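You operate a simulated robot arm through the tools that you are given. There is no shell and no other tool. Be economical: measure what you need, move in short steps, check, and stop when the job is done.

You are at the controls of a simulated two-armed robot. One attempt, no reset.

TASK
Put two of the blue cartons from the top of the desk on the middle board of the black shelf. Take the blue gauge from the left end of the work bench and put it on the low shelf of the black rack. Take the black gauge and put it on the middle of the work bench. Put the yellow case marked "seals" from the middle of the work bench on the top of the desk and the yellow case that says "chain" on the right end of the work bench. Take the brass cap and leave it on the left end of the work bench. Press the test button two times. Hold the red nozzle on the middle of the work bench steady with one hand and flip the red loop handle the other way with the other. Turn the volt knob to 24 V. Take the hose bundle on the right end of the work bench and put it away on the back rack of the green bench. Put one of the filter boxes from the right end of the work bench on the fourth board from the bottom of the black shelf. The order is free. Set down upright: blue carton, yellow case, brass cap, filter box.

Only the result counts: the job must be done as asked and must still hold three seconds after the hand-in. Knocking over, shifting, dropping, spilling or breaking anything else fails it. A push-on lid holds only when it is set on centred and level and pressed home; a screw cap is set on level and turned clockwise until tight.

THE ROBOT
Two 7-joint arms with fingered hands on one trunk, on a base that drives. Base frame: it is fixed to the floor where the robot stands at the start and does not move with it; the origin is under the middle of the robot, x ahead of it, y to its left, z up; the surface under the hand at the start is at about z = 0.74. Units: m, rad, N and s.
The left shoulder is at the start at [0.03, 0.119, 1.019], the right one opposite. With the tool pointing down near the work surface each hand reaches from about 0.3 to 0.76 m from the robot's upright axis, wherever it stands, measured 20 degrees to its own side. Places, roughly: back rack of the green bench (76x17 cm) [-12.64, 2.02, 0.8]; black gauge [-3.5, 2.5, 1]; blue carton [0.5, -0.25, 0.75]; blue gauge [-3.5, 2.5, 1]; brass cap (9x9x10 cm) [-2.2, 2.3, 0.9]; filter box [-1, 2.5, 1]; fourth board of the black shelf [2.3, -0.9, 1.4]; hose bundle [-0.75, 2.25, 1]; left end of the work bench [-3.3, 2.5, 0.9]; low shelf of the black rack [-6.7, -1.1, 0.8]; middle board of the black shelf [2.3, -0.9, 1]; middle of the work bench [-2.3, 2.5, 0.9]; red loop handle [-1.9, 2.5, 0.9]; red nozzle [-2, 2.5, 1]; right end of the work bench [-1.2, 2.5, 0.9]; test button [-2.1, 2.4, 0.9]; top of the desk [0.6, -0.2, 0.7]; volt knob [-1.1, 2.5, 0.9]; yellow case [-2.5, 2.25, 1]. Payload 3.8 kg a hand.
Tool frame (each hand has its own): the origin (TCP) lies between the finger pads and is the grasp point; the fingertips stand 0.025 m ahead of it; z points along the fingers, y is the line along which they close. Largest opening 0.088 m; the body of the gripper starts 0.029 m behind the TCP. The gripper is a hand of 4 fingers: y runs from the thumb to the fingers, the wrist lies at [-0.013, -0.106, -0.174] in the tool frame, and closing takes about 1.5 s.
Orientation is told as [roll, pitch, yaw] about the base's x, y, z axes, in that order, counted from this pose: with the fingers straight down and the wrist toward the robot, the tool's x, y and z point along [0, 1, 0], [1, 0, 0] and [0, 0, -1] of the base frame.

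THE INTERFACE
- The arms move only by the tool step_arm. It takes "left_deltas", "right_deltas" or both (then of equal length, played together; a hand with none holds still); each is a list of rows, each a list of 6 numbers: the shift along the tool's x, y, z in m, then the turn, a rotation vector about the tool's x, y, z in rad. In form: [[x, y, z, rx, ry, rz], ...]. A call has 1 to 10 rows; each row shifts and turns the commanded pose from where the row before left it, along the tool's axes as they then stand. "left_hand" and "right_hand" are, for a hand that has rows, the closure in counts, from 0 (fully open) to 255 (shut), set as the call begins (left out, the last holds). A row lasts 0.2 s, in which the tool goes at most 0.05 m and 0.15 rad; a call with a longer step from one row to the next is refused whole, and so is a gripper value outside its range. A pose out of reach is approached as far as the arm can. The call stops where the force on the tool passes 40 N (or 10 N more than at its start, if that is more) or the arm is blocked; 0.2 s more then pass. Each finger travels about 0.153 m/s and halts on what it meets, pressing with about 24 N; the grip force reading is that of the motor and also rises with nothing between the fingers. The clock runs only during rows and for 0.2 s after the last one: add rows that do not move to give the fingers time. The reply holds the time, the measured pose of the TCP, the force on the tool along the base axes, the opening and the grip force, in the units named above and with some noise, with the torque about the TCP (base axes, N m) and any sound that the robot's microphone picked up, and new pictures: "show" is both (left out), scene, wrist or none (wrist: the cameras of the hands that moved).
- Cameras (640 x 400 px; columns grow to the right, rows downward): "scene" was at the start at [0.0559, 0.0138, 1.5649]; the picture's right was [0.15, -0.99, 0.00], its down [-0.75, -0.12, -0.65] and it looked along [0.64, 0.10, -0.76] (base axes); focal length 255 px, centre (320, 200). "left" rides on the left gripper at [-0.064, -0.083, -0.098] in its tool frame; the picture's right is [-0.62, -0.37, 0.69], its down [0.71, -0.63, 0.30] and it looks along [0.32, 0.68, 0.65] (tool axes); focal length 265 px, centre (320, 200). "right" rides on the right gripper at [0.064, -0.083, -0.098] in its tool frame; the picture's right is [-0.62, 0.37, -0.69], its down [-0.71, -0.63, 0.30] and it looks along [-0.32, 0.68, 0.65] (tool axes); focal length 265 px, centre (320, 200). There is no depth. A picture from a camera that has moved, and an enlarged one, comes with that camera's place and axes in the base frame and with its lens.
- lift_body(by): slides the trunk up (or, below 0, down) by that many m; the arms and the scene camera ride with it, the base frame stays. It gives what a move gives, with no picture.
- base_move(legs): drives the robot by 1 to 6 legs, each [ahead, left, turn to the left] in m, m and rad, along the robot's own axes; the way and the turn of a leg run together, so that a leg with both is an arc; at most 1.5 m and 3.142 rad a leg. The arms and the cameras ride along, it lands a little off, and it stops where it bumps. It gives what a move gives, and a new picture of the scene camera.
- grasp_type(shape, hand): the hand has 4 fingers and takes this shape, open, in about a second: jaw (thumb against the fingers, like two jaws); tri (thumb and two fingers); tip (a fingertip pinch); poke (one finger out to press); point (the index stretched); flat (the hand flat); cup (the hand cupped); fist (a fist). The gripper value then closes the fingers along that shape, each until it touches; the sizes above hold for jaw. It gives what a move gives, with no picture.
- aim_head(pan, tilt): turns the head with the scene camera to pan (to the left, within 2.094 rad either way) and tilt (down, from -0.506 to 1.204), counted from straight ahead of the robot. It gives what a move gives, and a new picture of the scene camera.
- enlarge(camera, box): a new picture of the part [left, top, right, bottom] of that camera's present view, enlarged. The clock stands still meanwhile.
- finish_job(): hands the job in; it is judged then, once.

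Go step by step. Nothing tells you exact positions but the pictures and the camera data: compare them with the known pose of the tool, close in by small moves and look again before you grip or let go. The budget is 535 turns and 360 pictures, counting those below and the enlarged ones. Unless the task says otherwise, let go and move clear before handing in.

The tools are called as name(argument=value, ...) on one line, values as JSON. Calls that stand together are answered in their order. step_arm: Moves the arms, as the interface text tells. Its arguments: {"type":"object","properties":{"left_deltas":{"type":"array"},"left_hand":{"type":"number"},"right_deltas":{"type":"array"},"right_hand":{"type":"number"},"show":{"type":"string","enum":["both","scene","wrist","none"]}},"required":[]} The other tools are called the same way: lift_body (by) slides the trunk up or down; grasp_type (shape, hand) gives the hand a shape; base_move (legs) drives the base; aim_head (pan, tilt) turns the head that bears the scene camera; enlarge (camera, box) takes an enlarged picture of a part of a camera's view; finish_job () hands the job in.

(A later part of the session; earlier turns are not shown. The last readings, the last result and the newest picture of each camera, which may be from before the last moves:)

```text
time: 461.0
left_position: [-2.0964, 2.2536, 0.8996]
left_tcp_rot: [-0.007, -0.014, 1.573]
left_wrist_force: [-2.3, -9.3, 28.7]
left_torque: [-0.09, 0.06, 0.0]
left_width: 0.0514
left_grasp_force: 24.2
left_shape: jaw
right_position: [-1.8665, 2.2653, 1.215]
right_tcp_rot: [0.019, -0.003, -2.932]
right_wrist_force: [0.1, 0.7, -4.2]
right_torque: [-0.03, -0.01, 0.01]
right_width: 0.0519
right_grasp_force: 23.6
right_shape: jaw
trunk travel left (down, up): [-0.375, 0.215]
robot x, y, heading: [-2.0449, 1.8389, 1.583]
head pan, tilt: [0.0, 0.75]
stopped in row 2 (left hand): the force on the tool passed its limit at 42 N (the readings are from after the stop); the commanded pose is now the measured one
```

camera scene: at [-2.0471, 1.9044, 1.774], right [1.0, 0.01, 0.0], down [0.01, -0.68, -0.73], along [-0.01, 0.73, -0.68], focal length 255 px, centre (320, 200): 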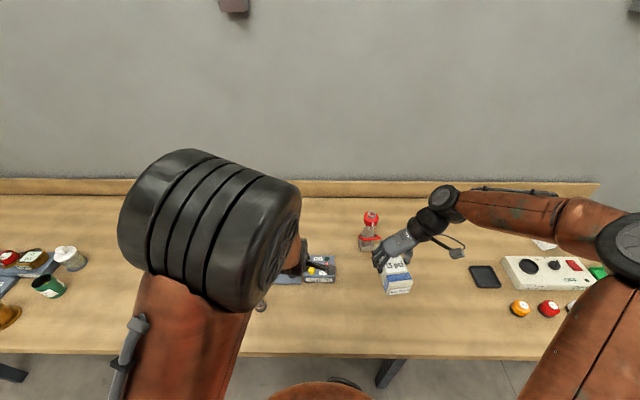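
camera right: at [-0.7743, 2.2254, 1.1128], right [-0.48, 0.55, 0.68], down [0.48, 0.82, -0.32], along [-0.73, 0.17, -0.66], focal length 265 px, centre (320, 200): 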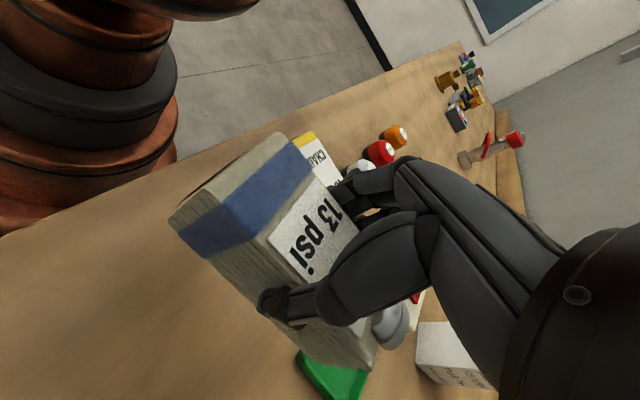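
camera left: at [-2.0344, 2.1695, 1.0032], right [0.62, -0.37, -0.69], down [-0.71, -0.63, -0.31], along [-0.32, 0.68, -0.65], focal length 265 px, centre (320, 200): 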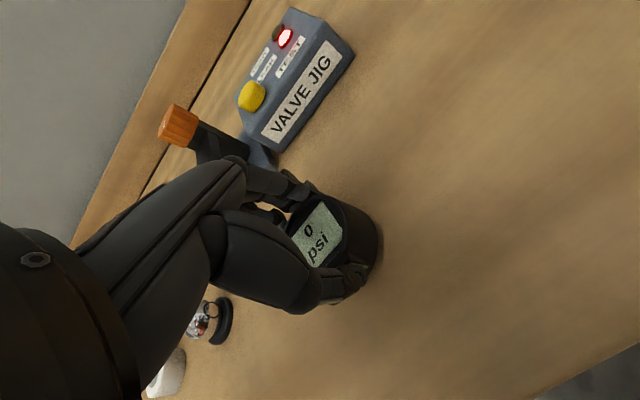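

Down. Ease 2 mm, open and rise.

step_arm(left_deltas=[[0, 0, -0.002, 0, 0, 0], [0, 0, 0, 0, 0, 0], [0, 0, 0, 0, 0, 0], [0, 0, 0, 0, 0, 0], [0, 0, 0, 0, 0, 0], [0, 0, -0.02, 0, 0, 0], [0, 0, -0.04, 0, 0, 0], [0, 0, -0.05, 0, 0, 0], [0, 0, -0.05, 0, 0, 0], [0, 0, -0.05, 0, 0, 0]], left_hand=0, show="wrist")

```text
time: 463.2
left_position: [-2.097, 2.2524, 1.1097]
left_tcp_rot: [-0.006, -0.009, 1.573]
left_wrist_force: [-0.3, 0.6, 0.0]
left_torque: [0.05, -0.01, -0.03]
left_width: 0.0877
left_grasp_force: 0.1
left_shape: jaw
right_position: [-1.867, 2.2662, 1.2154]
right_tcp_rot: [0.02, -0.002, -2.932]
right_wrist_force: [0.2, 0.2, -3.3]
right_torque: [-0.01, 0.03, 0.02]
right_width: 0.0519
right_grasp_force: 24.4
right_shape: jaw
trunk travel left (down, up): [-0.375, 0.215]
robot x, y, heading: [-2.0483, 1.8396, 1.585]
head pan, tilt: [0.0, 0.75]
camera left: at [-2.0353, 2.1684, 1.2072], right [0.62, -0.36, -0.69], down [-0.71, -0.63, -0.31], along [-0.32, 0.69, -0.65], focal length 265 px, centre (320, 200)
```

left: 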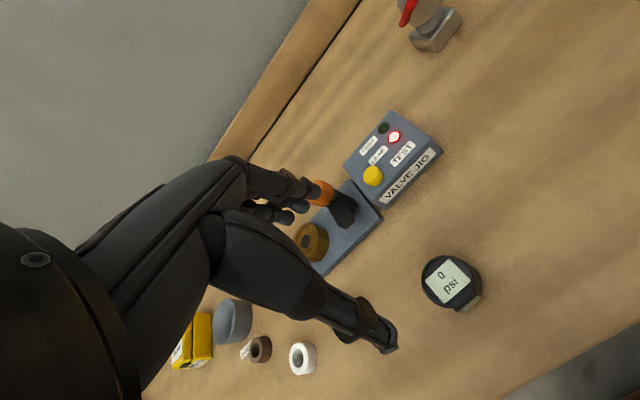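

Black gauge placed. Now the blue gauge near (-3.61,2.37): go to the left end.

step_arm(left_deltas=[[0, 0, -0.045, 0, 0, 0], [0, 0, -0.045, 0, 0, 0], [0, 0, 0, 0, 0, 0]], show="none")

base_move(legs=[[-0.2, 0, 0], [0, 1.42, -0.01], [0.18, 0, 0]])

aim_head(pan=0.1, tilt=0.9)

```text
time: 464.0
left_position: [-2.0988, 2.2554, 1.1994]
left_tcp_rot: [-0.005, -0.006, 1.575]
left_wrist_force: [-0.8, -0.7, 0.1]
left_torque: [-0.01, 0.03, -0.01]
left_width: 0.0878
left_grasp_force: 0.1
left_shape: jaw
right_position: [-1.867, 2.2691, 1.214]
right_tcp_rot: [0.023, -0.005, -2.932]
right_wrist_force: [-0.3, 0.7, -4.6]
right_torque: [-0.01, 0.03, -0.02]
right_width: 0.0523
right_grasp_force: 23.9
right_shape: jaw
trunk travel left (down, up): [-0.375, 0.215]
robot x, y, heading: [-2.0463, 1.8365, 1.583]
head pan, tilt: [0.0, 0.75]
```

```text
time: 473.5
left_position: [-3.5353, 2.215, 1.1999]
left_tcp_rot: [-0.006, -0.008, 1.568]
left_wrist_force: [-0.3, 0.6, 0.2]
left_torque: [0.0, -0.02, -0.02]
left_width: 0.088
left_grasp_force: 0.1
left_shape: jaw
right_position: [-3.303, 2.2277, 1.215]
right_tcp_rot: [0.022, -0.005, -2.939]
right_wrist_force: [0.2, -0.3, -4.0]
right_torque: [-0.01, 0.01, 0.03]
right_width: 0.0521
right_grasp_force: 24.3
right_shape: jaw
trunk travel left (down, up): [-0.375, 0.215]
robot x, y, heading: [-3.4868, 1.7979, 1.574]
head pan, tilt: [0.0, 0.75]
camera scene: at [-3.4861, 1.8641, 1.774], right [1.0, 0.01, 0.0], down [0.0, -0.68, -0.73], along [0.0, 0.73, -0.68], focal length 255 px, centre (320, 200)
```

scene: 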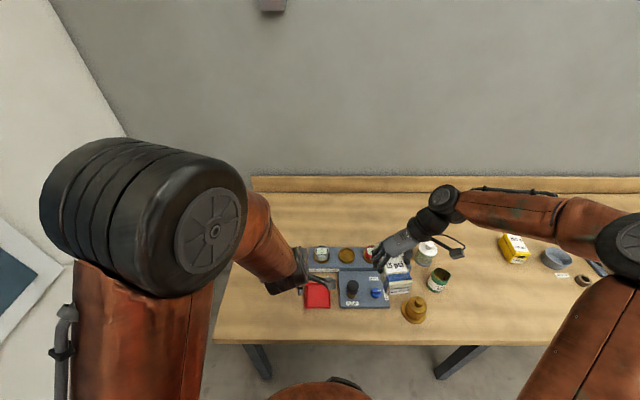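

```text
time: 474.2
left_position: [-3.5344, 2.2157, 1.1991]
left_tcp_rot: [-0.004, -0.008, 1.565]
left_wrist_force: [0.6, -0.5, 0.3]
left_torque: [-0.04, 0.0, -0.04]
left_width: 0.0877
left_grasp_force: 0.1
left_shape: jaw
right_position: [-3.3027, 2.2271, 1.2139]
right_tcp_rot: [0.024, -0.004, -2.94]
right_wrist_force: [-0.1, 0.3, -3.7]
right_torque: [-0.01, 0.0, -0.01]
right_width: 0.052
right_grasp_force: 24.0
right_shape: jaw
trunk travel left (down, up): [-0.375, 0.215]
robot x, y, heading: [-3.4852, 1.7989, 1.577]
head pan, tilt: [0.099, 0.901]
camera scene: at [-3.4935, 1.8573, 1.7621], right [0.99, 0.1, 0.0], down [0.08, -0.78, -0.62], along [-0.07, 0.62, -0.78], focal length 255 px, centre (320, 200)
```

scene: 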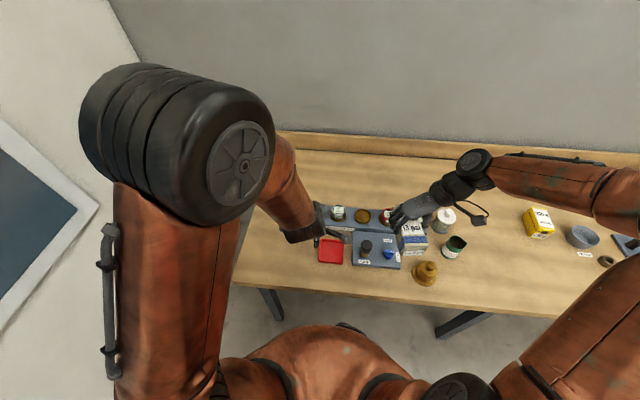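

step_arm(left_deltas=[[0.025, 0.04, 0, 0, 0, 0], [0.025, 0.04, 0, 0, 0, 0], [0.025, 0.04, 0.02, 0, 0, 0], [0, 0, 0.03, 0, 0, 0], [0, 0, 0, 0, 0, 0]], show="both")

```text
refused: row 3 steps farther than a row can; nothing moved
```

step_arm(left_deltas=[[0.025, 0.04, 0, 0, 0, 0], [0.025, 0.04, 0, 0, 0, 0], [0.025, 0.04, 0, 0, 0, 0], [0, 0, 0.045, 0, 0, 0], [0, 0, 0, 0, 0, 0]], show="both")

```text
time: 475.4
left_position: [-3.6094, 2.3322, 1.1546]
left_tcp_rot: [-0.006, -0.009, 1.565]
left_wrist_force: [-0.1, -1.2, -0.1]
left_torque: [0.01, 0.02, 0.0]
left_width: 0.0877
left_grasp_force: 0.1
left_shape: jaw
right_position: [-3.3028, 2.2268, 1.2153]
right_tcp_rot: [0.021, -0.005, -2.938]
right_wrist_force: [-0.3, 0.1, -3.3]
right_torque: [-0.03, 0.01, 0.0]
right_width: 0.0521
right_grasp_force: 24.5
right_shape: jaw
trunk travel left (down, up): [-0.375, 0.215]
robot x, y, heading: [-3.484, 1.7956, 1.573]
head pan, tilt: [0.099, 0.901]
camera scene: at [-3.4933, 1.855, 1.7622], right [0.99, 0.1, 0.0], down [0.08, -0.78, -0.62], along [-0.07, 0.62, -0.78], focal length 255 px, centre (320, 200)
camera left: at [-3.547, 2.2472, 1.2531], right [0.62, -0.37, -0.69], down [-0.72, -0.62, -0.31], along [-0.32, 0.69, -0.65], focal length 265 px, centre (320, 200)
```

scene: 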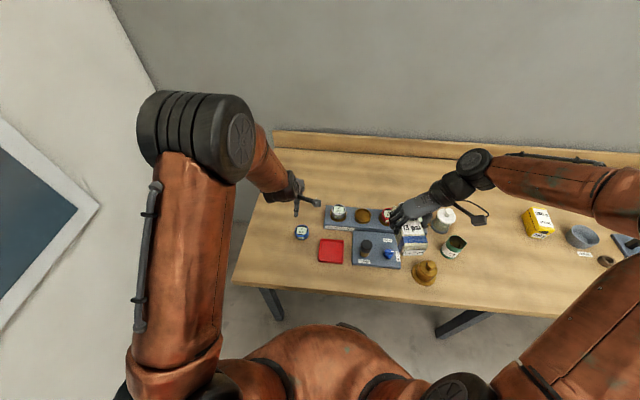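
left: 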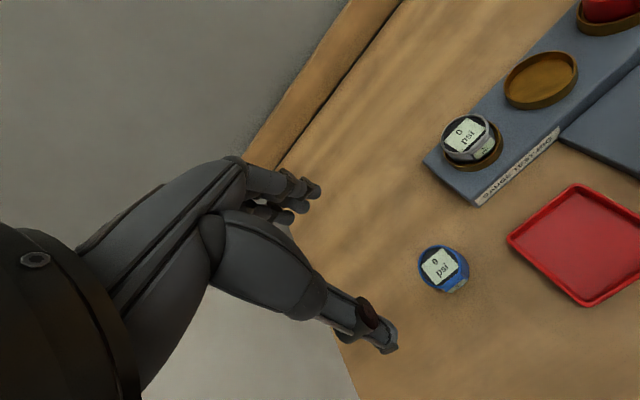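

Blue gauge at about (-3.621,2.365), top z≈0.908. Align and descend.

step_arm(left_deltas=[[0.0115, 0.0328, 0.02, 0, 0, 0], [0, 0, 0.045, 0, 0, 0], [0, 0, 0.045, 0, 0, 0], [0, 0, 0.045, 0, 0, 0], [0, 0, 0.03, 0, 0, 0], [0, 0, 0, 0, 0, 0]], show="wrist")

```text
time: 476.8
left_position: [-3.619, 2.3704, 0.9689]
left_tcp_rot: [-0.005, -0.009, 1.565]
left_wrist_force: [-0.6, 0.2, -1.1]
left_torque: [-0.01, 0.02, -0.03]
left_width: 0.0877
left_grasp_force: 0.2
left_shape: jaw
right_position: [-3.3028, 2.2265, 1.2137]
right_tcp_rot: [0.021, -0.004, -2.939]
right_wrist_force: [0.6, -0.2, -4.2]
right_torque: [-0.02, -0.01, 0.04]
right_width: 0.0519
right_grasp_force: 24.1
right_shape: jaw
trunk travel left (down, up): [-0.375, 0.215]
robot x, y, heading: [-3.4884, 1.7978, 1.576]
head pan, tilt: [0.099, 0.901]
camera left: at [-3.5562, 2.2837, 1.068], right [0.62, -0.37, -0.69], down [-0.72, -0.62, -0.31], along [-0.32, 0.69, -0.65], focal length 265 px, centre (320, 200)
```

left: 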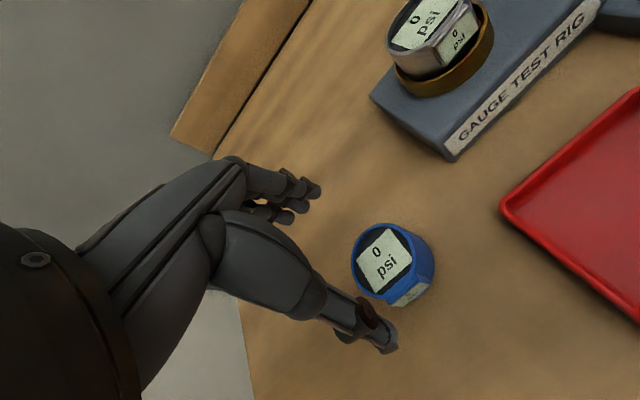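

step_arm(left_deltas=[[-0.002, -0.005, 0.03, 0, 0, 0], [0, 0, 0.025, 0, 0, 0], [0, 0, 0.01, 0, 0, 0], [0, 0, 0, 0, 0, 0]], show="wrist")

```text
time: 477.8
left_position: [-3.6159, 2.3656, 0.9051]
left_tcp_rot: [-0.004, -0.01, 1.564]
left_wrist_force: [-0.6, -0.2, 0.5]
left_torque: [-0.01, 0.01, 0.01]
left_width: 0.0879
left_grasp_force: 0.0
left_shape: jaw
right_position: [-3.3032, 2.2269, 1.2135]
right_tcp_rot: [0.02, -0.005, -2.941]
right_wrist_force: [0.3, -0.5, -4.0]
right_torque: [0.01, -0.02, 0.0]
right_width: 0.0524
right_grasp_force: 24.6
right_shape: jaw
trunk travel left (down, up): [-0.375, 0.215]
robot x, y, heading: [-3.4839, 1.797, 1.575]
head pan, tilt: [0.099, 0.901]
camera left: at [-3.5539, 2.2805, 1.0033], right [0.62, -0.37, -0.69], down [-0.72, -0.62, -0.31], along [-0.32, 0.69, -0.65], focal length 265 px, centre (320, 200)
```

left: 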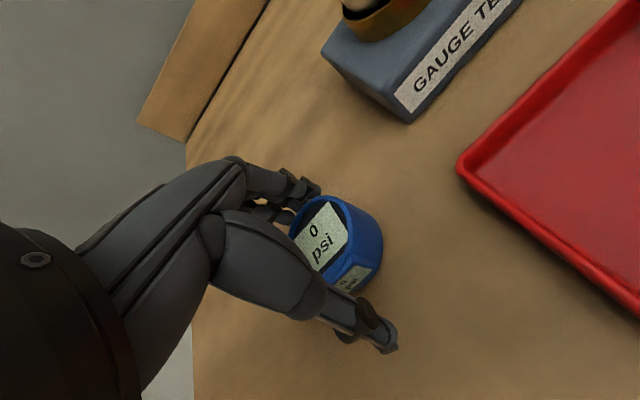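

step_arm(left_deltas=[[0, 0, 0, 0, 0, 0], [0, 0, 0, 0, 0, 0], [0, 0, 0, 0, 0, 0], [0, 0, 0, 0, 0, 0], [0, 0, 0, 0, 0, 0], [0, 0, 0, 0, 0, 0], [0, 0, -0.02, 0, 0, 0], [0, 0, -0.04, 0, 0, 0], [0, 0, -0.045, 0, 0, 0], [0, 0, 0, 0, 0, 0]], left_hand=255, show="wrist")

```text
time: 480.0
left_position: [-3.6176, 2.3656, 1.0091]
left_tcp_rot: [-0.007, -0.007, 1.564]
left_wrist_force: [-0.5, 0.0, -1.5]
left_torque: [-0.02, -0.02, 0.02]
left_width: 0.0485
left_grasp_force: 24.3
left_shape: jaw
right_position: [-3.3029, 2.2277, 1.2142]
right_tcp_rot: [0.023, -0.006, -2.937]
right_wrist_force: [0.8, 0.5, -3.8]
right_torque: [-0.01, -0.02, 0.01]
right_width: 0.0519
right_grasp_force: 24.3
right_shape: jaw
trunk travel left (down, up): [-0.375, 0.215]
robot x, y, heading: [-3.4843, 1.7959, 1.578]
head pan, tilt: [0.099, 0.901]
camera left: at [-3.555, 2.2805, 1.1083], right [0.62, -0.37, -0.69], down [-0.72, -0.62, -0.31], along [-0.32, 0.69, -0.65], focal length 265 px, centre (320, 200)
```

left: 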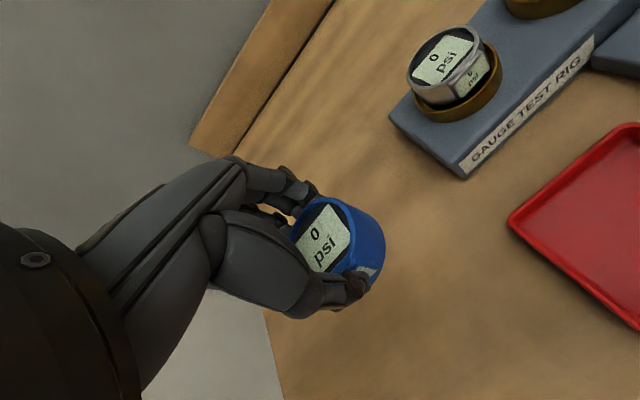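

Blue gauge held. Raise, back away from the bench, and turn around to face the hall.

step_arm(left_deltas=[[0, 0, -0.05, 0, 0, 0], [0, 0, -0.05, 0, 0, 0], [0, 0, -0.05, 0, 0, 0], [0, -0.04, -0.02, 0, 0, 0], [0, -0.04, 0, 0, 0, 0], [0, -0.04, 0, 0, 0, 0], [0, 0, 0, 0, 0, 0]], show="none")

base_move(legs=[[-0.6, 0, 0], [0, -0.3, 0], [0, 0, -1.57], [0, 0, -1.57]])

aim_head(pan=-0.3, tilt=0.35)

```text
time: 481.6
left_position: [-3.6208, 2.244, 1.1804]
left_tcp_rot: [-0.005, -0.007, 1.565]
left_wrist_force: [-0.4, 0.4, -1.4]
left_torque: [0.04, -0.01, 0.0]
left_width: 0.0481
left_grasp_force: 24.1
left_shape: jaw
right_position: [-3.3031, 2.2283, 1.2145]
right_tcp_rot: [0.022, -0.006, -2.939]
right_wrist_force: [-0.4, -0.4, -3.5]
right_torque: [-0.03, -0.02, 0.02]
right_width: 0.0522
right_grasp_force: 24.7
right_shape: jaw
trunk travel left (down, up): [-0.375, 0.215]
robot x, y, heading: [-3.4862, 1.7976, 1.576]
head pan, tilt: [0.099, 0.901]
```

```text
time: 494.3
left_position: [-3.0437, 0.7434, 1.1803]
left_tcp_rot: [-0.005, -0.008, -1.569]
left_wrist_force: [-0.1, 0.8, -1.9]
left_torque: [-0.02, 0.0, -0.01]
left_width: 0.0476
left_grasp_force: 23.9
left_shape: jaw
right_position: [-3.3591, 0.757, 1.2144]
right_tcp_rot: [0.022, -0.003, 0.208]
right_wrist_force: [0.1, -0.6, -2.9]
right_torque: [0.02, -0.03, -0.02]
right_width: 0.0516
right_grasp_force: 24.6
right_shape: jaw
trunk travel left (down, up): [-0.375, 0.215]
robot x, y, heading: [-3.1801, 1.1859, -1.561]
head pan, tilt: [0.099, 0.901]
camera scene: at [-3.1742, 1.1334, 1.7621], right [-0.99, -0.11, 0.0], down [-0.09, 0.78, -0.62], along [0.07, -0.62, -0.78], focal length 255 px, centre (320, 200)
```

scene: 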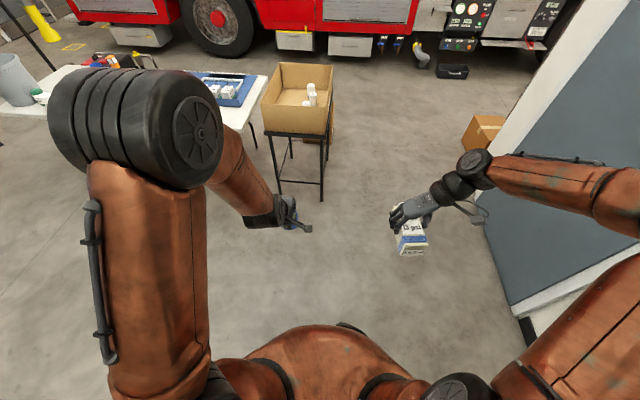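

```text
time: 495.3
left_position: [-3.0434, 0.7431, 1.1792]
left_tcp_rot: [-0.004, -0.008, -1.57]
left_wrist_force: [0.4, 0.2, -1.5]
left_torque: [0.01, -0.01, -0.02]
left_width: 0.0478
left_grasp_force: 23.6
left_shape: jaw
right_position: [-3.3591, 0.7568, 1.2135]
right_tcp_rot: [0.023, -0.003, 0.21]
right_wrist_force: [0.0, -0.7, -3.8]
right_torque: [0.04, -0.01, -0.01]
right_width: 0.0519
right_grasp_force: 23.8
right_shape: jaw
trunk travel left (down, up): [-0.375, 0.215]
robot x, y, heading: [-3.1801, 1.1887, -1.555]
head pan, tilt: [-0.3, 0.351]
camera scene: at [-3.2089, 1.119, 1.8096], right [-0.96, 0.28, 0.0], down [0.1, 0.33, -0.94], along [-0.27, -0.9, -0.34], focal length 255 px, centre (320, 200)
```

scene: 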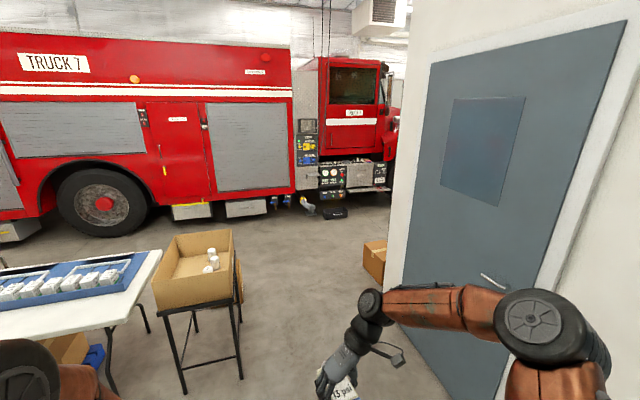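

A stool stands at x≈-2.85, wall at x≈-4.4; passage between. I go through at x≈-3.58 and then look west.

base_move(legs=[[0, -0.4, 0], [1.45, 0, -0.015], [1.5, 0, 0]])

aim_head(pan=-1.4, tilt=0.25)

```text
time: 511.6
left_position: [-3.4694, -2.2064, 1.1803]
left_tcp_rot: [-0.006, -0.008, -1.585]
left_wrist_force: [0.3, 0.2, -1.8]
left_torque: [0.02, 0.0, 0.0]
left_width: 0.048
left_grasp_force: 23.7
left_shape: jaw
right_position: [-3.788, -2.1863, 1.2143]
right_tcp_rot: [0.021, -0.007, 0.194]
right_wrist_force: [-0.8, 0.7, -3.9]
right_torque: [0.03, -0.01, -0.03]
right_width: 0.0519
right_grasp_force: 23.7
right_shape: jaw
trunk travel left (down, up): [-0.375, 0.215]
robot x, y, heading: [-3.5995, -1.7603, -1.574]
head pan, tilt: [-0.3, 0.351]
camera scene: at [-3.6297, -1.828, 1.8096], right [-0.95, 0.3, 0.0], down [0.1, 0.33, -0.94], along [-0.28, -0.9, -0.34], focal length 255 px, centre (320, 200)
```

scene: 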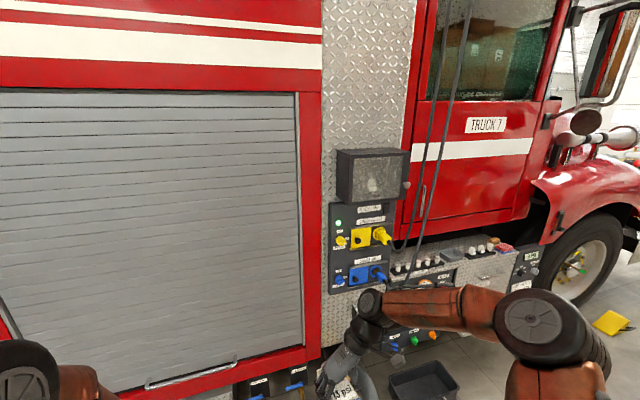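

```text
time: 512.9
left_position: [-3.4691, -2.207, 1.1805]
left_tcp_rot: [-0.006, -0.009, -1.584]
left_wrist_force: [-0.1, 0.4, -2.0]
left_torque: [0.0, 0.0, 0.0]
left_width: 0.0476
left_grasp_force: 24.1
left_shape: jaw
right_position: [-3.7865, -2.1873, 1.2147]
right_tcp_rot: [0.021, -0.006, 0.194]
right_wrist_force: [-1.0, 0.5, -4.0]
right_torque: [0.0, 0.0, 0.03]
right_width: 0.0518
right_grasp_force: 23.6
right_shape: jaw
trunk travel left (down, up): [-0.375, 0.215]
robot x, y, heading: [-3.5994, -1.7607, -1.573]
head pan, tilt: [-1.4, 0.25]
camera scene: at [-3.694, -1.7548, 1.8191], right [-0.17, 0.99, 0.0], down [0.24, 0.04, -0.97], along [-0.96, -0.16, -0.25], focal length 255 px, centre (320, 200)
```

scene: 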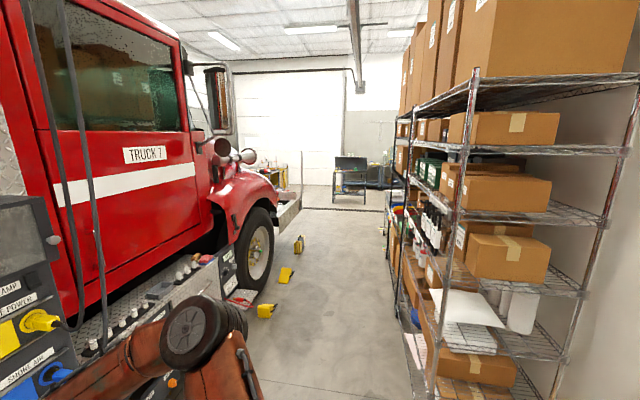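

A corridor leads west between the truck and racks (rack fronts at y≈-1.2). I turn west, keep y≈-1.95 and advance.

base_move(legs=[[0, 0, -1.565], [0.3, 0.17, 0], [1.3, 0, 0]])

aim_head(pan=-0.45, tilt=0.4)

```text
time: 525.1
left_position: [-5.6474, -2.0317, 1.18]
left_tcp_rot: [-0.005, -0.009, 3.113]
left_wrist_force: [-0.7, -0.5, -1.5]
left_torque: [0.02, 0.0, -0.02]
left_width: 0.0473
left_grasp_force: 24.2
left_shape: jaw
right_position: [-5.6229, -1.7174, 1.2131]
right_tcp_rot: [0.022, -0.005, -1.392]
right_wrist_force: [-0.3, 0.2, -4.1]
right_torque: [0.0, -0.04, 0.0]
right_width: 0.0518
right_grasp_force: 24.1
right_shape: jaw
trunk travel left (down, up): [-0.375, 0.215]
robot x, y, heading: [-5.1988, -1.9138, 3.123]
head pan, tilt: [-1.4, 0.25]
camera scene: at [-5.1951, -1.8147, 1.8191], right [0.99, 0.15, 0.0], down [0.04, -0.24, -0.97], along [-0.15, 0.96, -0.25], focal length 255 px, centre (320, 200)
```

scene: 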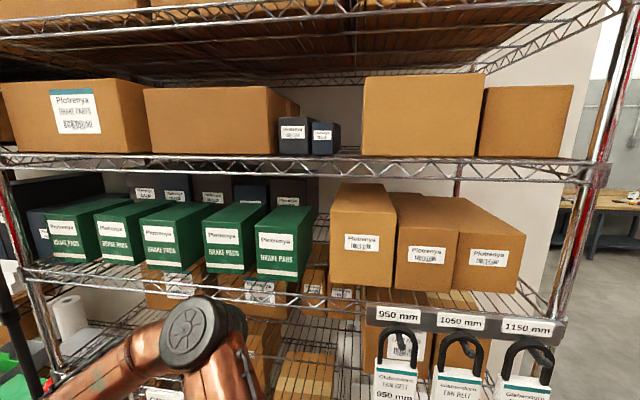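

```text
time: 526.3
left_position: [-5.6479, -2.0331, 1.1794]
left_tcp_rot: [-0.005, -0.008, 3.112]
left_wrist_force: [-0.3, 0.6, -2.5]
left_torque: [-0.01, -0.03, 0.04]
left_width: 0.0475
left_grasp_force: 24.2
left_shape: jaw
right_position: [-5.6227, -1.7152, 1.2145]
right_tcp_rot: [0.023, -0.004, -1.393]
right_wrist_force: [-0.7, -0.5, -4.3]
right_torque: [-0.02, -0.02, -0.04]
right_width: 0.0518
right_grasp_force: 23.9
right_shape: jaw
trunk travel left (down, up): [-0.375, 0.215]
robot x, y, heading: [-5.2013, -1.9089, 3.122]
head pan, tilt: [-0.45, 0.4]
camera scene: at [-5.2636, -1.865, 1.8051], right [0.45, 0.89, 0.0], down [0.35, -0.18, -0.92], along [-0.82, 0.42, -0.39], focal length 255 px, centre (320, 200)
```

scene: 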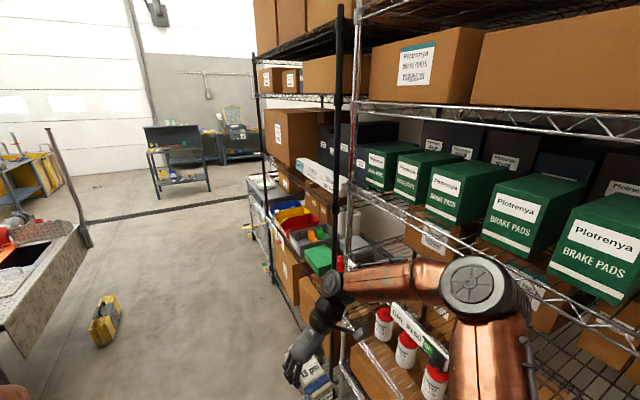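

The black rack is the next one along (x≈-6.2 to -7.2). I keep a bit further from the shelves, go to x≈-6.65 and turn to face it.

base_move(legs=[[0.1, 0.14, 0.018], [1.35, 0, 0], [0, 0, -1.57]])

aim_head(pan=0.0, tilt=0.6)

```text
time: 537.9
left_position: [-6.7749, -1.5918, 1.1802]
left_tcp_rot: [-0.005, -0.009, 1.562]
left_wrist_force: [0.0, 0.0, -2.3]
left_torque: [0.0, -0.02, 0.01]
left_width: 0.0476
left_grasp_force: 23.8
left_shape: jaw
right_position: [-6.4569, -1.6098, 1.2135]
right_tcp_rot: [0.023, -0.006, -2.941]
right_wrist_force: [-0.4, -1.0, -4.0]
right_torque: [-0.02, -0.01, 0.01]
right_width: 0.0516
right_grasp_force: 24.4
right_shape: jaw
trunk travel left (down, up): [-0.375, 0.215]
robot x, y, heading: [-6.6419, -2.0384, 1.575]
head pan, tilt: [-0.45, 0.4]
camera scene: at [-6.602, -1.9721, 1.8051], right [0.9, -0.43, 0.0], down [-0.17, -0.35, -0.92], along [0.4, 0.83, -0.39], focal length 255 px, centre (320, 200)
```

scene: 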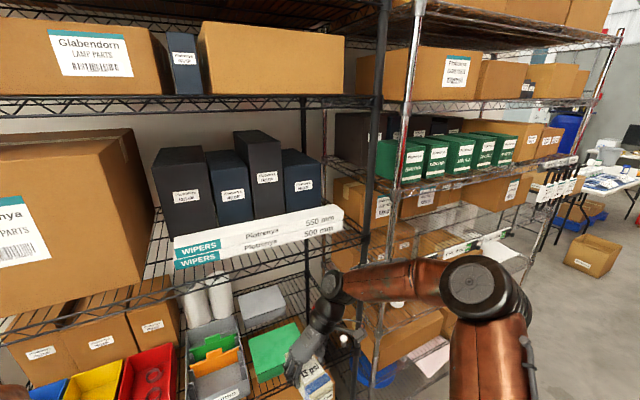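

```text
time: 538.8
left_position: [-6.7736, -1.5916, 1.1799]
left_tcp_rot: [-0.005, -0.01, 1.562]
left_wrist_force: [-0.4, -0.3, -2.6]
left_torque: [-0.01, -0.04, 0.02]
left_width: 0.0473
left_grasp_force: 24.4
left_shape: jaw
right_position: [-6.458, -1.6105, 1.2142]
right_tcp_rot: [0.022, -0.005, -2.942]
right_wrist_force: [-0.9, -0.1, -2.9]
right_torque: [0.0, 0.02, 0.02]
right_width: 0.0515
right_grasp_force: 24.1
right_shape: jaw
trunk travel left (down, up): [-0.375, 0.215]
robot x, y, heading: [-6.6429, -2.039, 1.57]
head pan, tilt: [0.0, 0.6]
camera scene: at [-6.6422, -1.9672, 1.7869], right [1.0, 0.0, 0.0], down [0.0, -0.57, -0.82], along [0.0, 0.82, -0.57], focal length 255 px, centre (320, 200)
```

scene: 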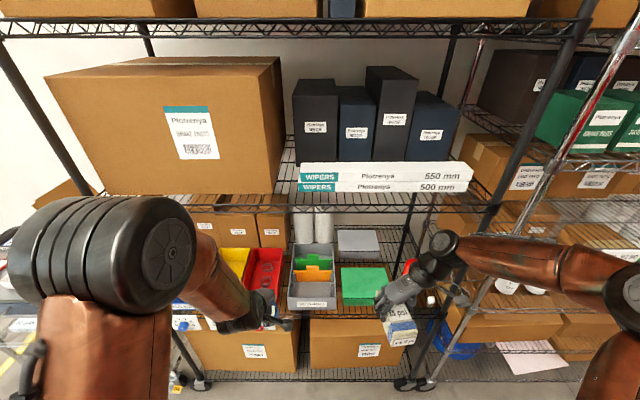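

I face the black rack; the low shelf (z≈0.75) holds bins. I need a closer look for free space.

enlarge(camera="scene", box=[160, 210, 480, 390])

```text
2.00 times, centred on (320, 300) of scene
camera zoom: at [-6.6422, -1.9672, 1.7869], right [1.0, 0.0, 0.0], down [0.0, -0.57, -0.82], along [0.0, 0.82, -0.57], focal length 509 px, centre (320, 0)
```

zoom: 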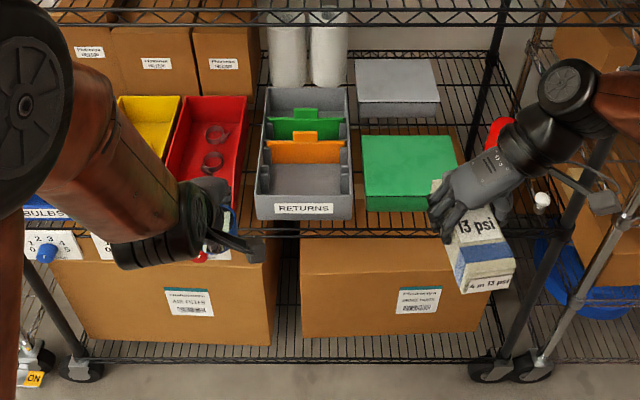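

step_arm(right_deltas=[[0.01, -0.045, 0, 0, 0, 0], [0.01, -0.045, 0, 0, 0, 0], [0.01, -0.045, 0, 0, 0, 0], [0.01, -0.045, 0, 0, 0, 0], [0.01, -0.045, 0, 0, 0, 0], [0, 0, 0, 0, 0, 0]], left_deltas=[[0.045, 0, 0, 0, 0, 0], [0.045, 0, 0, 0, 0, 0], [0.045, 0, 0, 0, 0, 0], [0.045, 0, 0, 0, 0, 0], [0, 0, 0, 0, 0, 0], [0, 0, 0, 0, 0, 0]], show="none")

enlarge(camera="scene", box=[160, 210, 480, 390])

```text
time: 540.2
left_position: [-6.956, -1.5911, 1.1783]
left_tcp_rot: [-0.006, -0.009, 1.562]
left_wrist_force: [-0.1, 0.1, -2.2]
left_torque: [-0.01, 0.0, 0.0]
left_width: 0.0472
left_grasp_force: 24.3
left_shape: jaw
right_position: [-6.2274, -1.6178, 1.2134]
right_tcp_rot: [0.023, -0.003, -2.942]
right_wrist_force: [-0.6, 0.3, -4.0]
right_torque: [-0.02, -0.01, -0.02]
right_width: 0.0517
right_grasp_force: 24.0
right_shape: jaw
trunk travel left (down, up): [-0.375, 0.215]
robot x, y, heading: [-6.6423, -2.0379, 1.571]
head pan, tilt: [0.0, 0.6]
```

```text
2.00 times, centred on (320, 300) of scene
camera zoom: at [-6.6432, -1.9673, 1.7869], right [1.0, 0.0, 0.0], down [0.0, -0.57, -0.82], along [0.0, 0.82, -0.57], focal length 509 px, centre (320, 0)
```

zoom: 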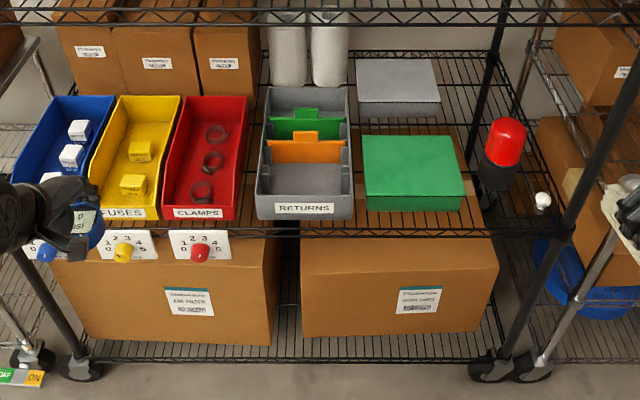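

Free mesh lies at the right rear (x≈-6.32…-6.13, y≈-1.2…-0.85), behind a tall red lamp. I'll reach it over the low green box with a yawed hand. First pull the right arm in and bring the left hand to centre.

step_arm(right_deltas=[[0.0228, 0.0386, 0, 0, 0, 0], [0.0228, 0.0386, 0, 0, 0, 0], [0.0228, 0.0386, 0, 0, 0, 0], [0.0228, 0.0386, 0, 0, 0, 0], [0.0228, 0.0386, 0, 0, 0, 0], [0.0228, 0.0386, 0, 0, 0, 0], [0, 0, 0, 0, 0, 0], [0, 0, 0, 0, 0, 0]], left_deltas=[[0, 0, 0, 0, 0, 0], [0, 0, 0, 0, 0, 0], [-0.045, 0, 0, 0, 0, 0], [-0.045, 0, 0, 0, 0, 0], [-0.045, 0, 0, 0, 0, 0], [-0.045, 0, 0, 0, 0, 0], [-0.045, 0, 0, 0, 0, 0], [0, 0, 0, 0, 0, 0]], show="scene")

```text
time: 542.0
left_position: [-6.7296, -1.5917, 1.1834]
left_tcp_rot: [-0.006, -0.008, 1.562]
left_wrist_force: [-0.9, 0.7, -1.7]
left_torque: [0.0, 0.0, -0.02]
left_width: 0.0473
left_grasp_force: 23.5
left_shape: jaw
right_position: [-6.4293, -1.7956, 1.2173]
right_tcp_rot: [0.023, -0.001, -2.944]
right_wrist_force: [-0.7, -0.5, -4.4]
right_torque: [-0.01, -0.02, 0.0]
right_width: 0.0517
right_grasp_force: 23.8
right_shape: jaw
trunk travel left (down, up): [-0.375, 0.215]
robot x, y, heading: [-6.6437, -2.0399, 1.573]
head pan, tilt: [0.0, 0.6]
camera scene: at [-6.6439, -1.9674, 1.7869], right [1.0, 0.0, 0.0], down [0.0, -0.57, -0.82], along [0.0, 0.82, -0.57], focal length 255 px, centre (320, 200)
```

scene: 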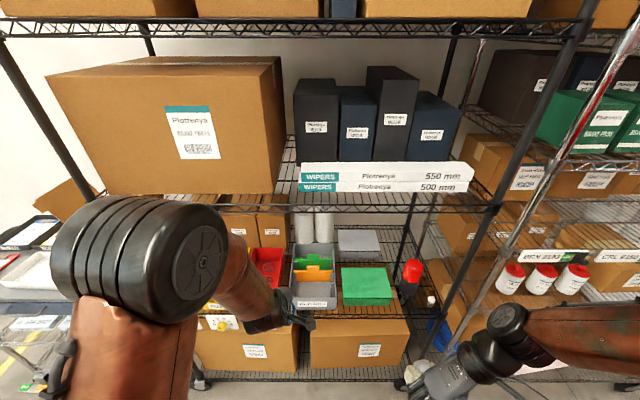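

Lower the trunk so the arm fits below the upper shelf, then approach.

lift_body(by=-0.2)

base_move(legs=[[0, -0.29, 0], [0.28, 0, 0]])

enlarge(camera="left", box=[0, 0, 640, 400])

```text
time: 544.2
left_position: [-6.7293, -1.5921, 0.9833]
left_tcp_rot: [-0.006, -0.008, 1.561]
left_wrist_force: [-0.4, 0.1, -0.8]
left_torque: [-0.01, -0.02, -0.01]
left_width: 0.0473
left_grasp_force: 24.1
left_shape: jaw
right_position: [-6.4268, -1.7944, 1.0175]
right_tcp_rot: [0.022, -0.005, -2.944]
right_wrist_force: [1.3, 0.2, -3.2]
right_torque: [0.02, 0.02, 0.01]
right_width: 0.0514
right_grasp_force: 24.3
right_shape: jaw
trunk travel left (down, up): [-0.175, 0.415]
robot x, y, heading: [-6.6421, -2.0381, 1.574]
head pan, tilt: [0.0, 0.6]
```

```text
time: 547.7
left_position: [-6.4461, -1.314, 0.9835]
left_tcp_rot: [-0.006, -0.007, 1.565]
left_wrist_force: [0.3, -0.1, -1.9]
left_torque: [-0.03, -0.04, 0.04]
left_width: 0.0474
left_grasp_force: 24.1
left_shape: jaw
right_position: [-6.1442, -1.5171, 1.0168]
right_tcp_rot: [0.022, -0.006, -2.938]
right_wrist_force: [-0.1, 0.1, -3.5]
right_torque: [-0.05, 0.0, -0.03]
right_width: 0.0517
right_grasp_force: 24.4
right_shape: jaw
trunk travel left (down, up): [-0.175, 0.415]
robot x, y, heading: [-6.36, -1.7599, 1.574]
head pan, tilt: [0.0, 0.6]
camera scene: at [-6.3588, -1.6891, 1.5868], right [1.0, 0.01, 0.0], down [0.0, -0.57, -0.82], along [-0.01, 0.82, -0.57], focal length 255 px, centre (320, 200)
```

scene: 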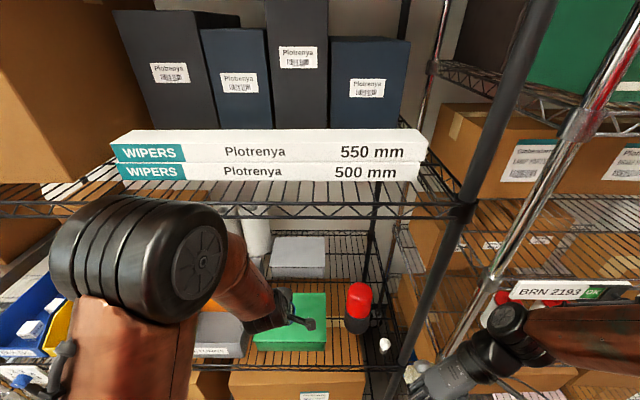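

```text
1.00 times, centred on (320, 200) of left (not enlarged: the box is as wide or as high as the picture)
camera zoom: at [-6.385, -1.3998, 1.0814], right [0.62, -0.37, -0.69], down [-0.72, -0.62, -0.31], along [-0.32, 0.69, -0.65], focal length 265 px, centre (320, 200)
```

zoom: 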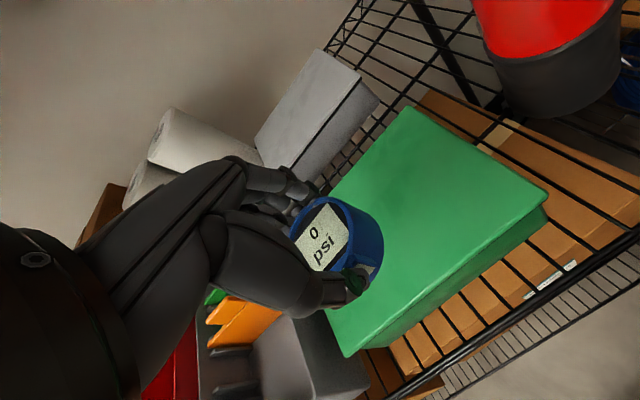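

Rotate the left hand to yaw ≈1.0 and move over the green box toward the free mesh.

step_arm(left_deltas=[[0, 0, 0, 0, 0, 0.14], [0, 0, 0, 0, 0, 0.14], [0, 0, 0, 0, 0, 0.14], [0, 0, 0, 0, 0, 0.145], [0.0109, 0.0429, 0, 0, 0, 0], [0.0109, 0.0429, 0, 0, 0, 0], [0.0109, 0.0429, 0, 0, 0, 0], [0.0109, 0.0429, 0, 0, 0, 0], [0.0109, 0.0429, 0, 0, 0, 0], [0, 0, 0, 0, 0, 0]], show="both")

```text
time: 549.9
left_position: [-6.3821, -1.1084, 0.9888]
left_tcp_rot: [-0.001, -0.017, 1.004]
left_wrist_force: [0.4, -0.6, -1.2]
left_torque: [0.01, 0.01, -0.02]
left_width: 0.0469
left_grasp_force: 23.8
left_shape: jaw
right_position: [-6.1493, -1.5162, 1.0188]
right_tcp_rot: [0.018, 0.0, -2.936]
right_wrist_force: [0.2, -0.4, -2.9]
right_torque: [0.0, -0.06, -0.03]
right_width: 0.0513
right_grasp_force: 23.6
right_shape: jaw
trunk travel left (down, up): [-0.175, 0.415]
robot x, y, heading: [-6.3558, -1.7552, 1.577]
head pan, tilt: [0.0, 0.6]
camera scene: at [-6.3652, -1.6927, 1.5873], right [1.0, 0.01, 0.0], down [0.01, -0.56, -0.83], along [-0.01, 0.83, -0.56], focal length 255 px, centre (320, 200)
camera left: at [-6.3755, -1.2149, 1.0859], right [0.33, -0.64, -0.7], down [-0.94, -0.14, -0.32], along [0.1, 0.76, -0.64], focal length 265 px, centre (320, 200)
```

scene: 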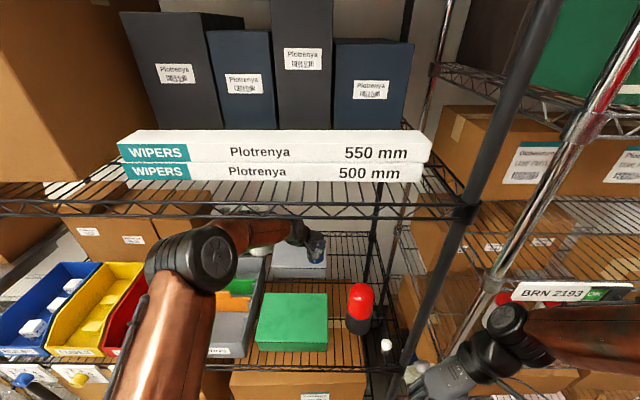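
left: 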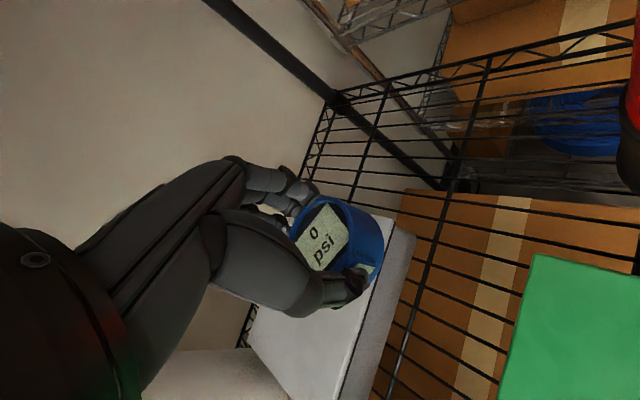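

step_arm(left_deltas=[[0, 0, 0, 0, 0, 0], [0, 0, 0, 0, 0, 0]], show="none")

enlarge(camera="scene", box=[60, 180, 420, 400])

```text
time: 550.5
left_position: [-6.3782, -1.1083, 0.9854]
left_tcp_rot: [0.001, -0.012, 1.0]
left_wrist_force: [-0.6, -0.8, -1.5]
left_torque: [-0.04, 0.0, 0.0]
left_width: 0.0471
left_grasp_force: 24.5
left_shape: jaw
right_position: [-6.1462, -1.5174, 1.0188]
right_tcp_rot: [0.024, -0.003, -2.939]
right_wrist_force: [-0.6, -0.3, -3.7]
right_torque: [-0.02, 0.0, 0.01]
right_width: 0.0515
right_grasp_force: 23.9
right_shape: jaw
trunk travel left (down, up): [-0.175, 0.415]
robot x, y, heading: [-6.3614, -1.7614, 1.574]
head pan, tilt: [0.0, 0.6]
```

```text
1.78 times, centred on (240, 290) of scene
camera zoom: at [-6.3605, -1.6908, 1.5869], right [1.0, 0.01, 0.0], down [0.0, -0.57, -0.82], along [0.0, 0.82, -0.57], focal length 453 px, centre (462, 40)
```

zoom: 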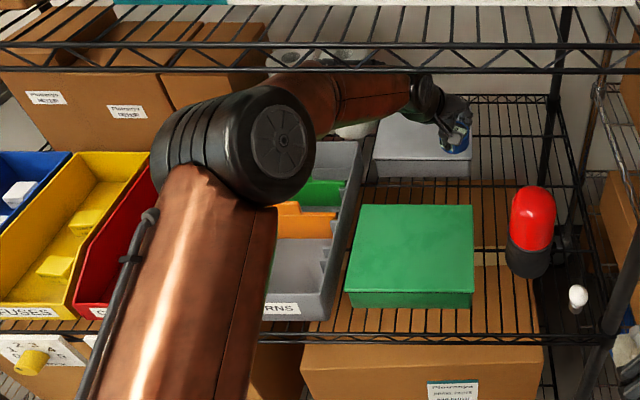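

Stable. Move the last part right to about (-6.25,-1.06).

step_arm(left_deltas=[[-0.02, 0.0274, 0, 0, 0, 0], [-0.02, 0.0274, 0, 0, 0, 0], [-0.02, 0.0274, 0, 0, 0, 0], [-0.02, 0.0274, 0, 0, 0, 0], [0, 0, 0.04, 0, 0, 0], [0, 0, 0.04, 0, 0, 0], [0, 0, 0, 0, 0, 0], [0, 0, 0, 0, 0, 0]], show="both")

```text
time: 552.3
left_position: [-6.2575, -1.0644, 0.9074]
left_tcp_rot: [0.0, -0.011, 1.0]
left_wrist_force: [0.3, 1.0, -1.9]
left_torque: [0.0, 0.02, 0.0]
left_width: 0.0471
left_grasp_force: 24.0
left_shape: jaw
left hand out of reach, approached as far as the arm can: row 4, 6
right_position: [-6.1453, -1.5156, 1.0169]
right_tcp_rot: [0.023, -0.006, -2.94]
right_wrist_force: [0.2, -0.5, -4.5]
right_torque: [-0.04, 0.02, -0.02]
right_width: 0.0513
right_grasp_force: 23.9
right_shape: jaw
trunk travel left (down, up): [-0.175, 0.415]
robot x, y, heading: [-6.3554, -1.7582, 1.577]
head pan, tilt: [0.0, 0.6]
camera scene: at [-6.3586, -1.6903, 1.5869], right [1.0, 0.01, 0.0], down [0.0, -0.57, -0.82], along [-0.01, 0.82, -0.57], focal length 255 px, centre (320, 200)
camera left: at [-6.2511, -1.1718, 1.0044], right [0.33, -0.64, -0.7], down [-0.94, -0.14, -0.31], along [0.1, 0.76, -0.65], focal length 265 px, centre (320, 200)
```

scene: 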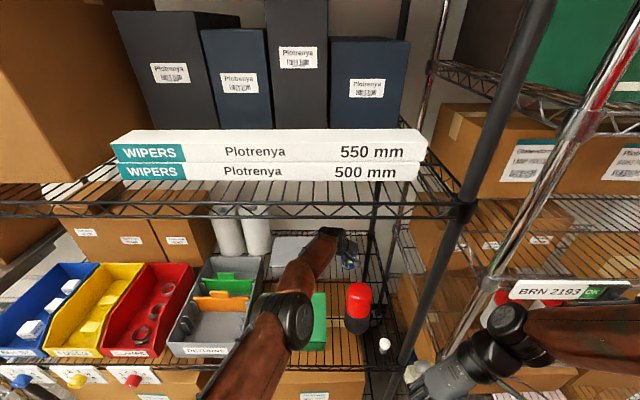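
left: 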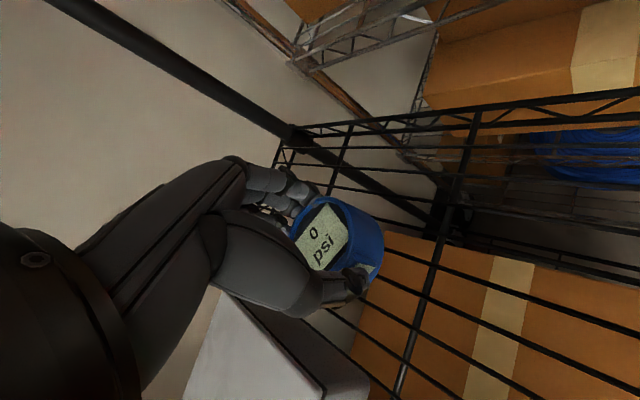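

Near the arm's limit; pull back 4.5 cm (still free space behind the lamp) and lower.

step_arm(left_deltas=[[-0.0122, -0.0189, 0, 0, 0, 0], [-0.0122, -0.0189, 0, 0, 0, 0], [0, 0, 0.02, 0, 0, 0], [0, 0, 0.02, 0, 0, 0], [0, 0, 0, 0, 0, 0]], show="both")

```text
time: 553.5
left_position: [-6.2543, -1.1058, 0.8796]
left_tcp_rot: [-0.006, -0.035, 1.014]
left_wrist_force: [-3.3, -4.2, 22.1]
left_torque: [-2.31, -0.43, -0.35]
left_width: 0.0468
left_grasp_force: 24.2
left_shape: jaw
right_position: [-6.1449, -1.518, 1.0165]
right_tcp_rot: [0.021, -0.003, -2.938]
right_wrist_force: [0.4, 0.7, -3.7]
right_torque: [-0.07, 0.03, 0.02]
right_width: 0.0515
right_grasp_force: 23.8
right_shape: jaw
trunk travel left (down, up): [-0.175, 0.415]
robot x, y, heading: [-6.3582, -1.7598, 1.577]
head pan, tilt: [0.0, 0.6]
stopped in row 5 (left hand): the force on the tool passed its limit at 48 N (the readings are from after the stop); the commanded pose is now the measured one
camera scene: at [-6.359, -1.6916, 1.587], right [1.0, 0.01, 0.0], down [0.0, -0.56, -0.83], along [-0.01, 0.83, -0.56], focal length 255 px, centre (320, 200)
camera left: at [-6.2473, -1.2129, 0.9761], right [0.35, -0.62, -0.7], down [-0.93, -0.15, -0.33], along [0.1, 0.77, -0.63], focal length 265 px, centre (320, 200)
```

scene: 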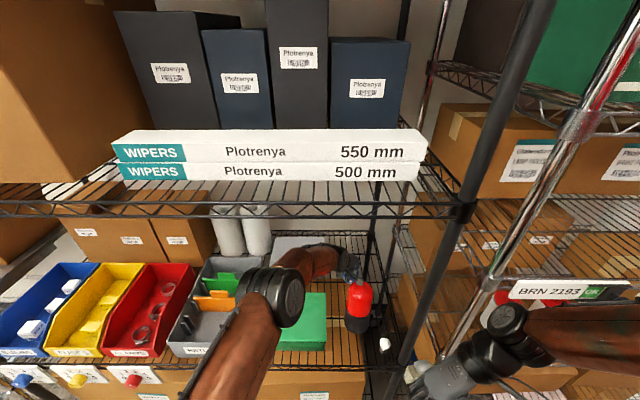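
left: 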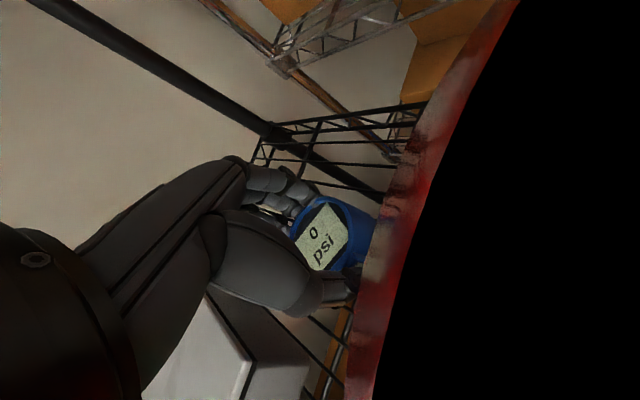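

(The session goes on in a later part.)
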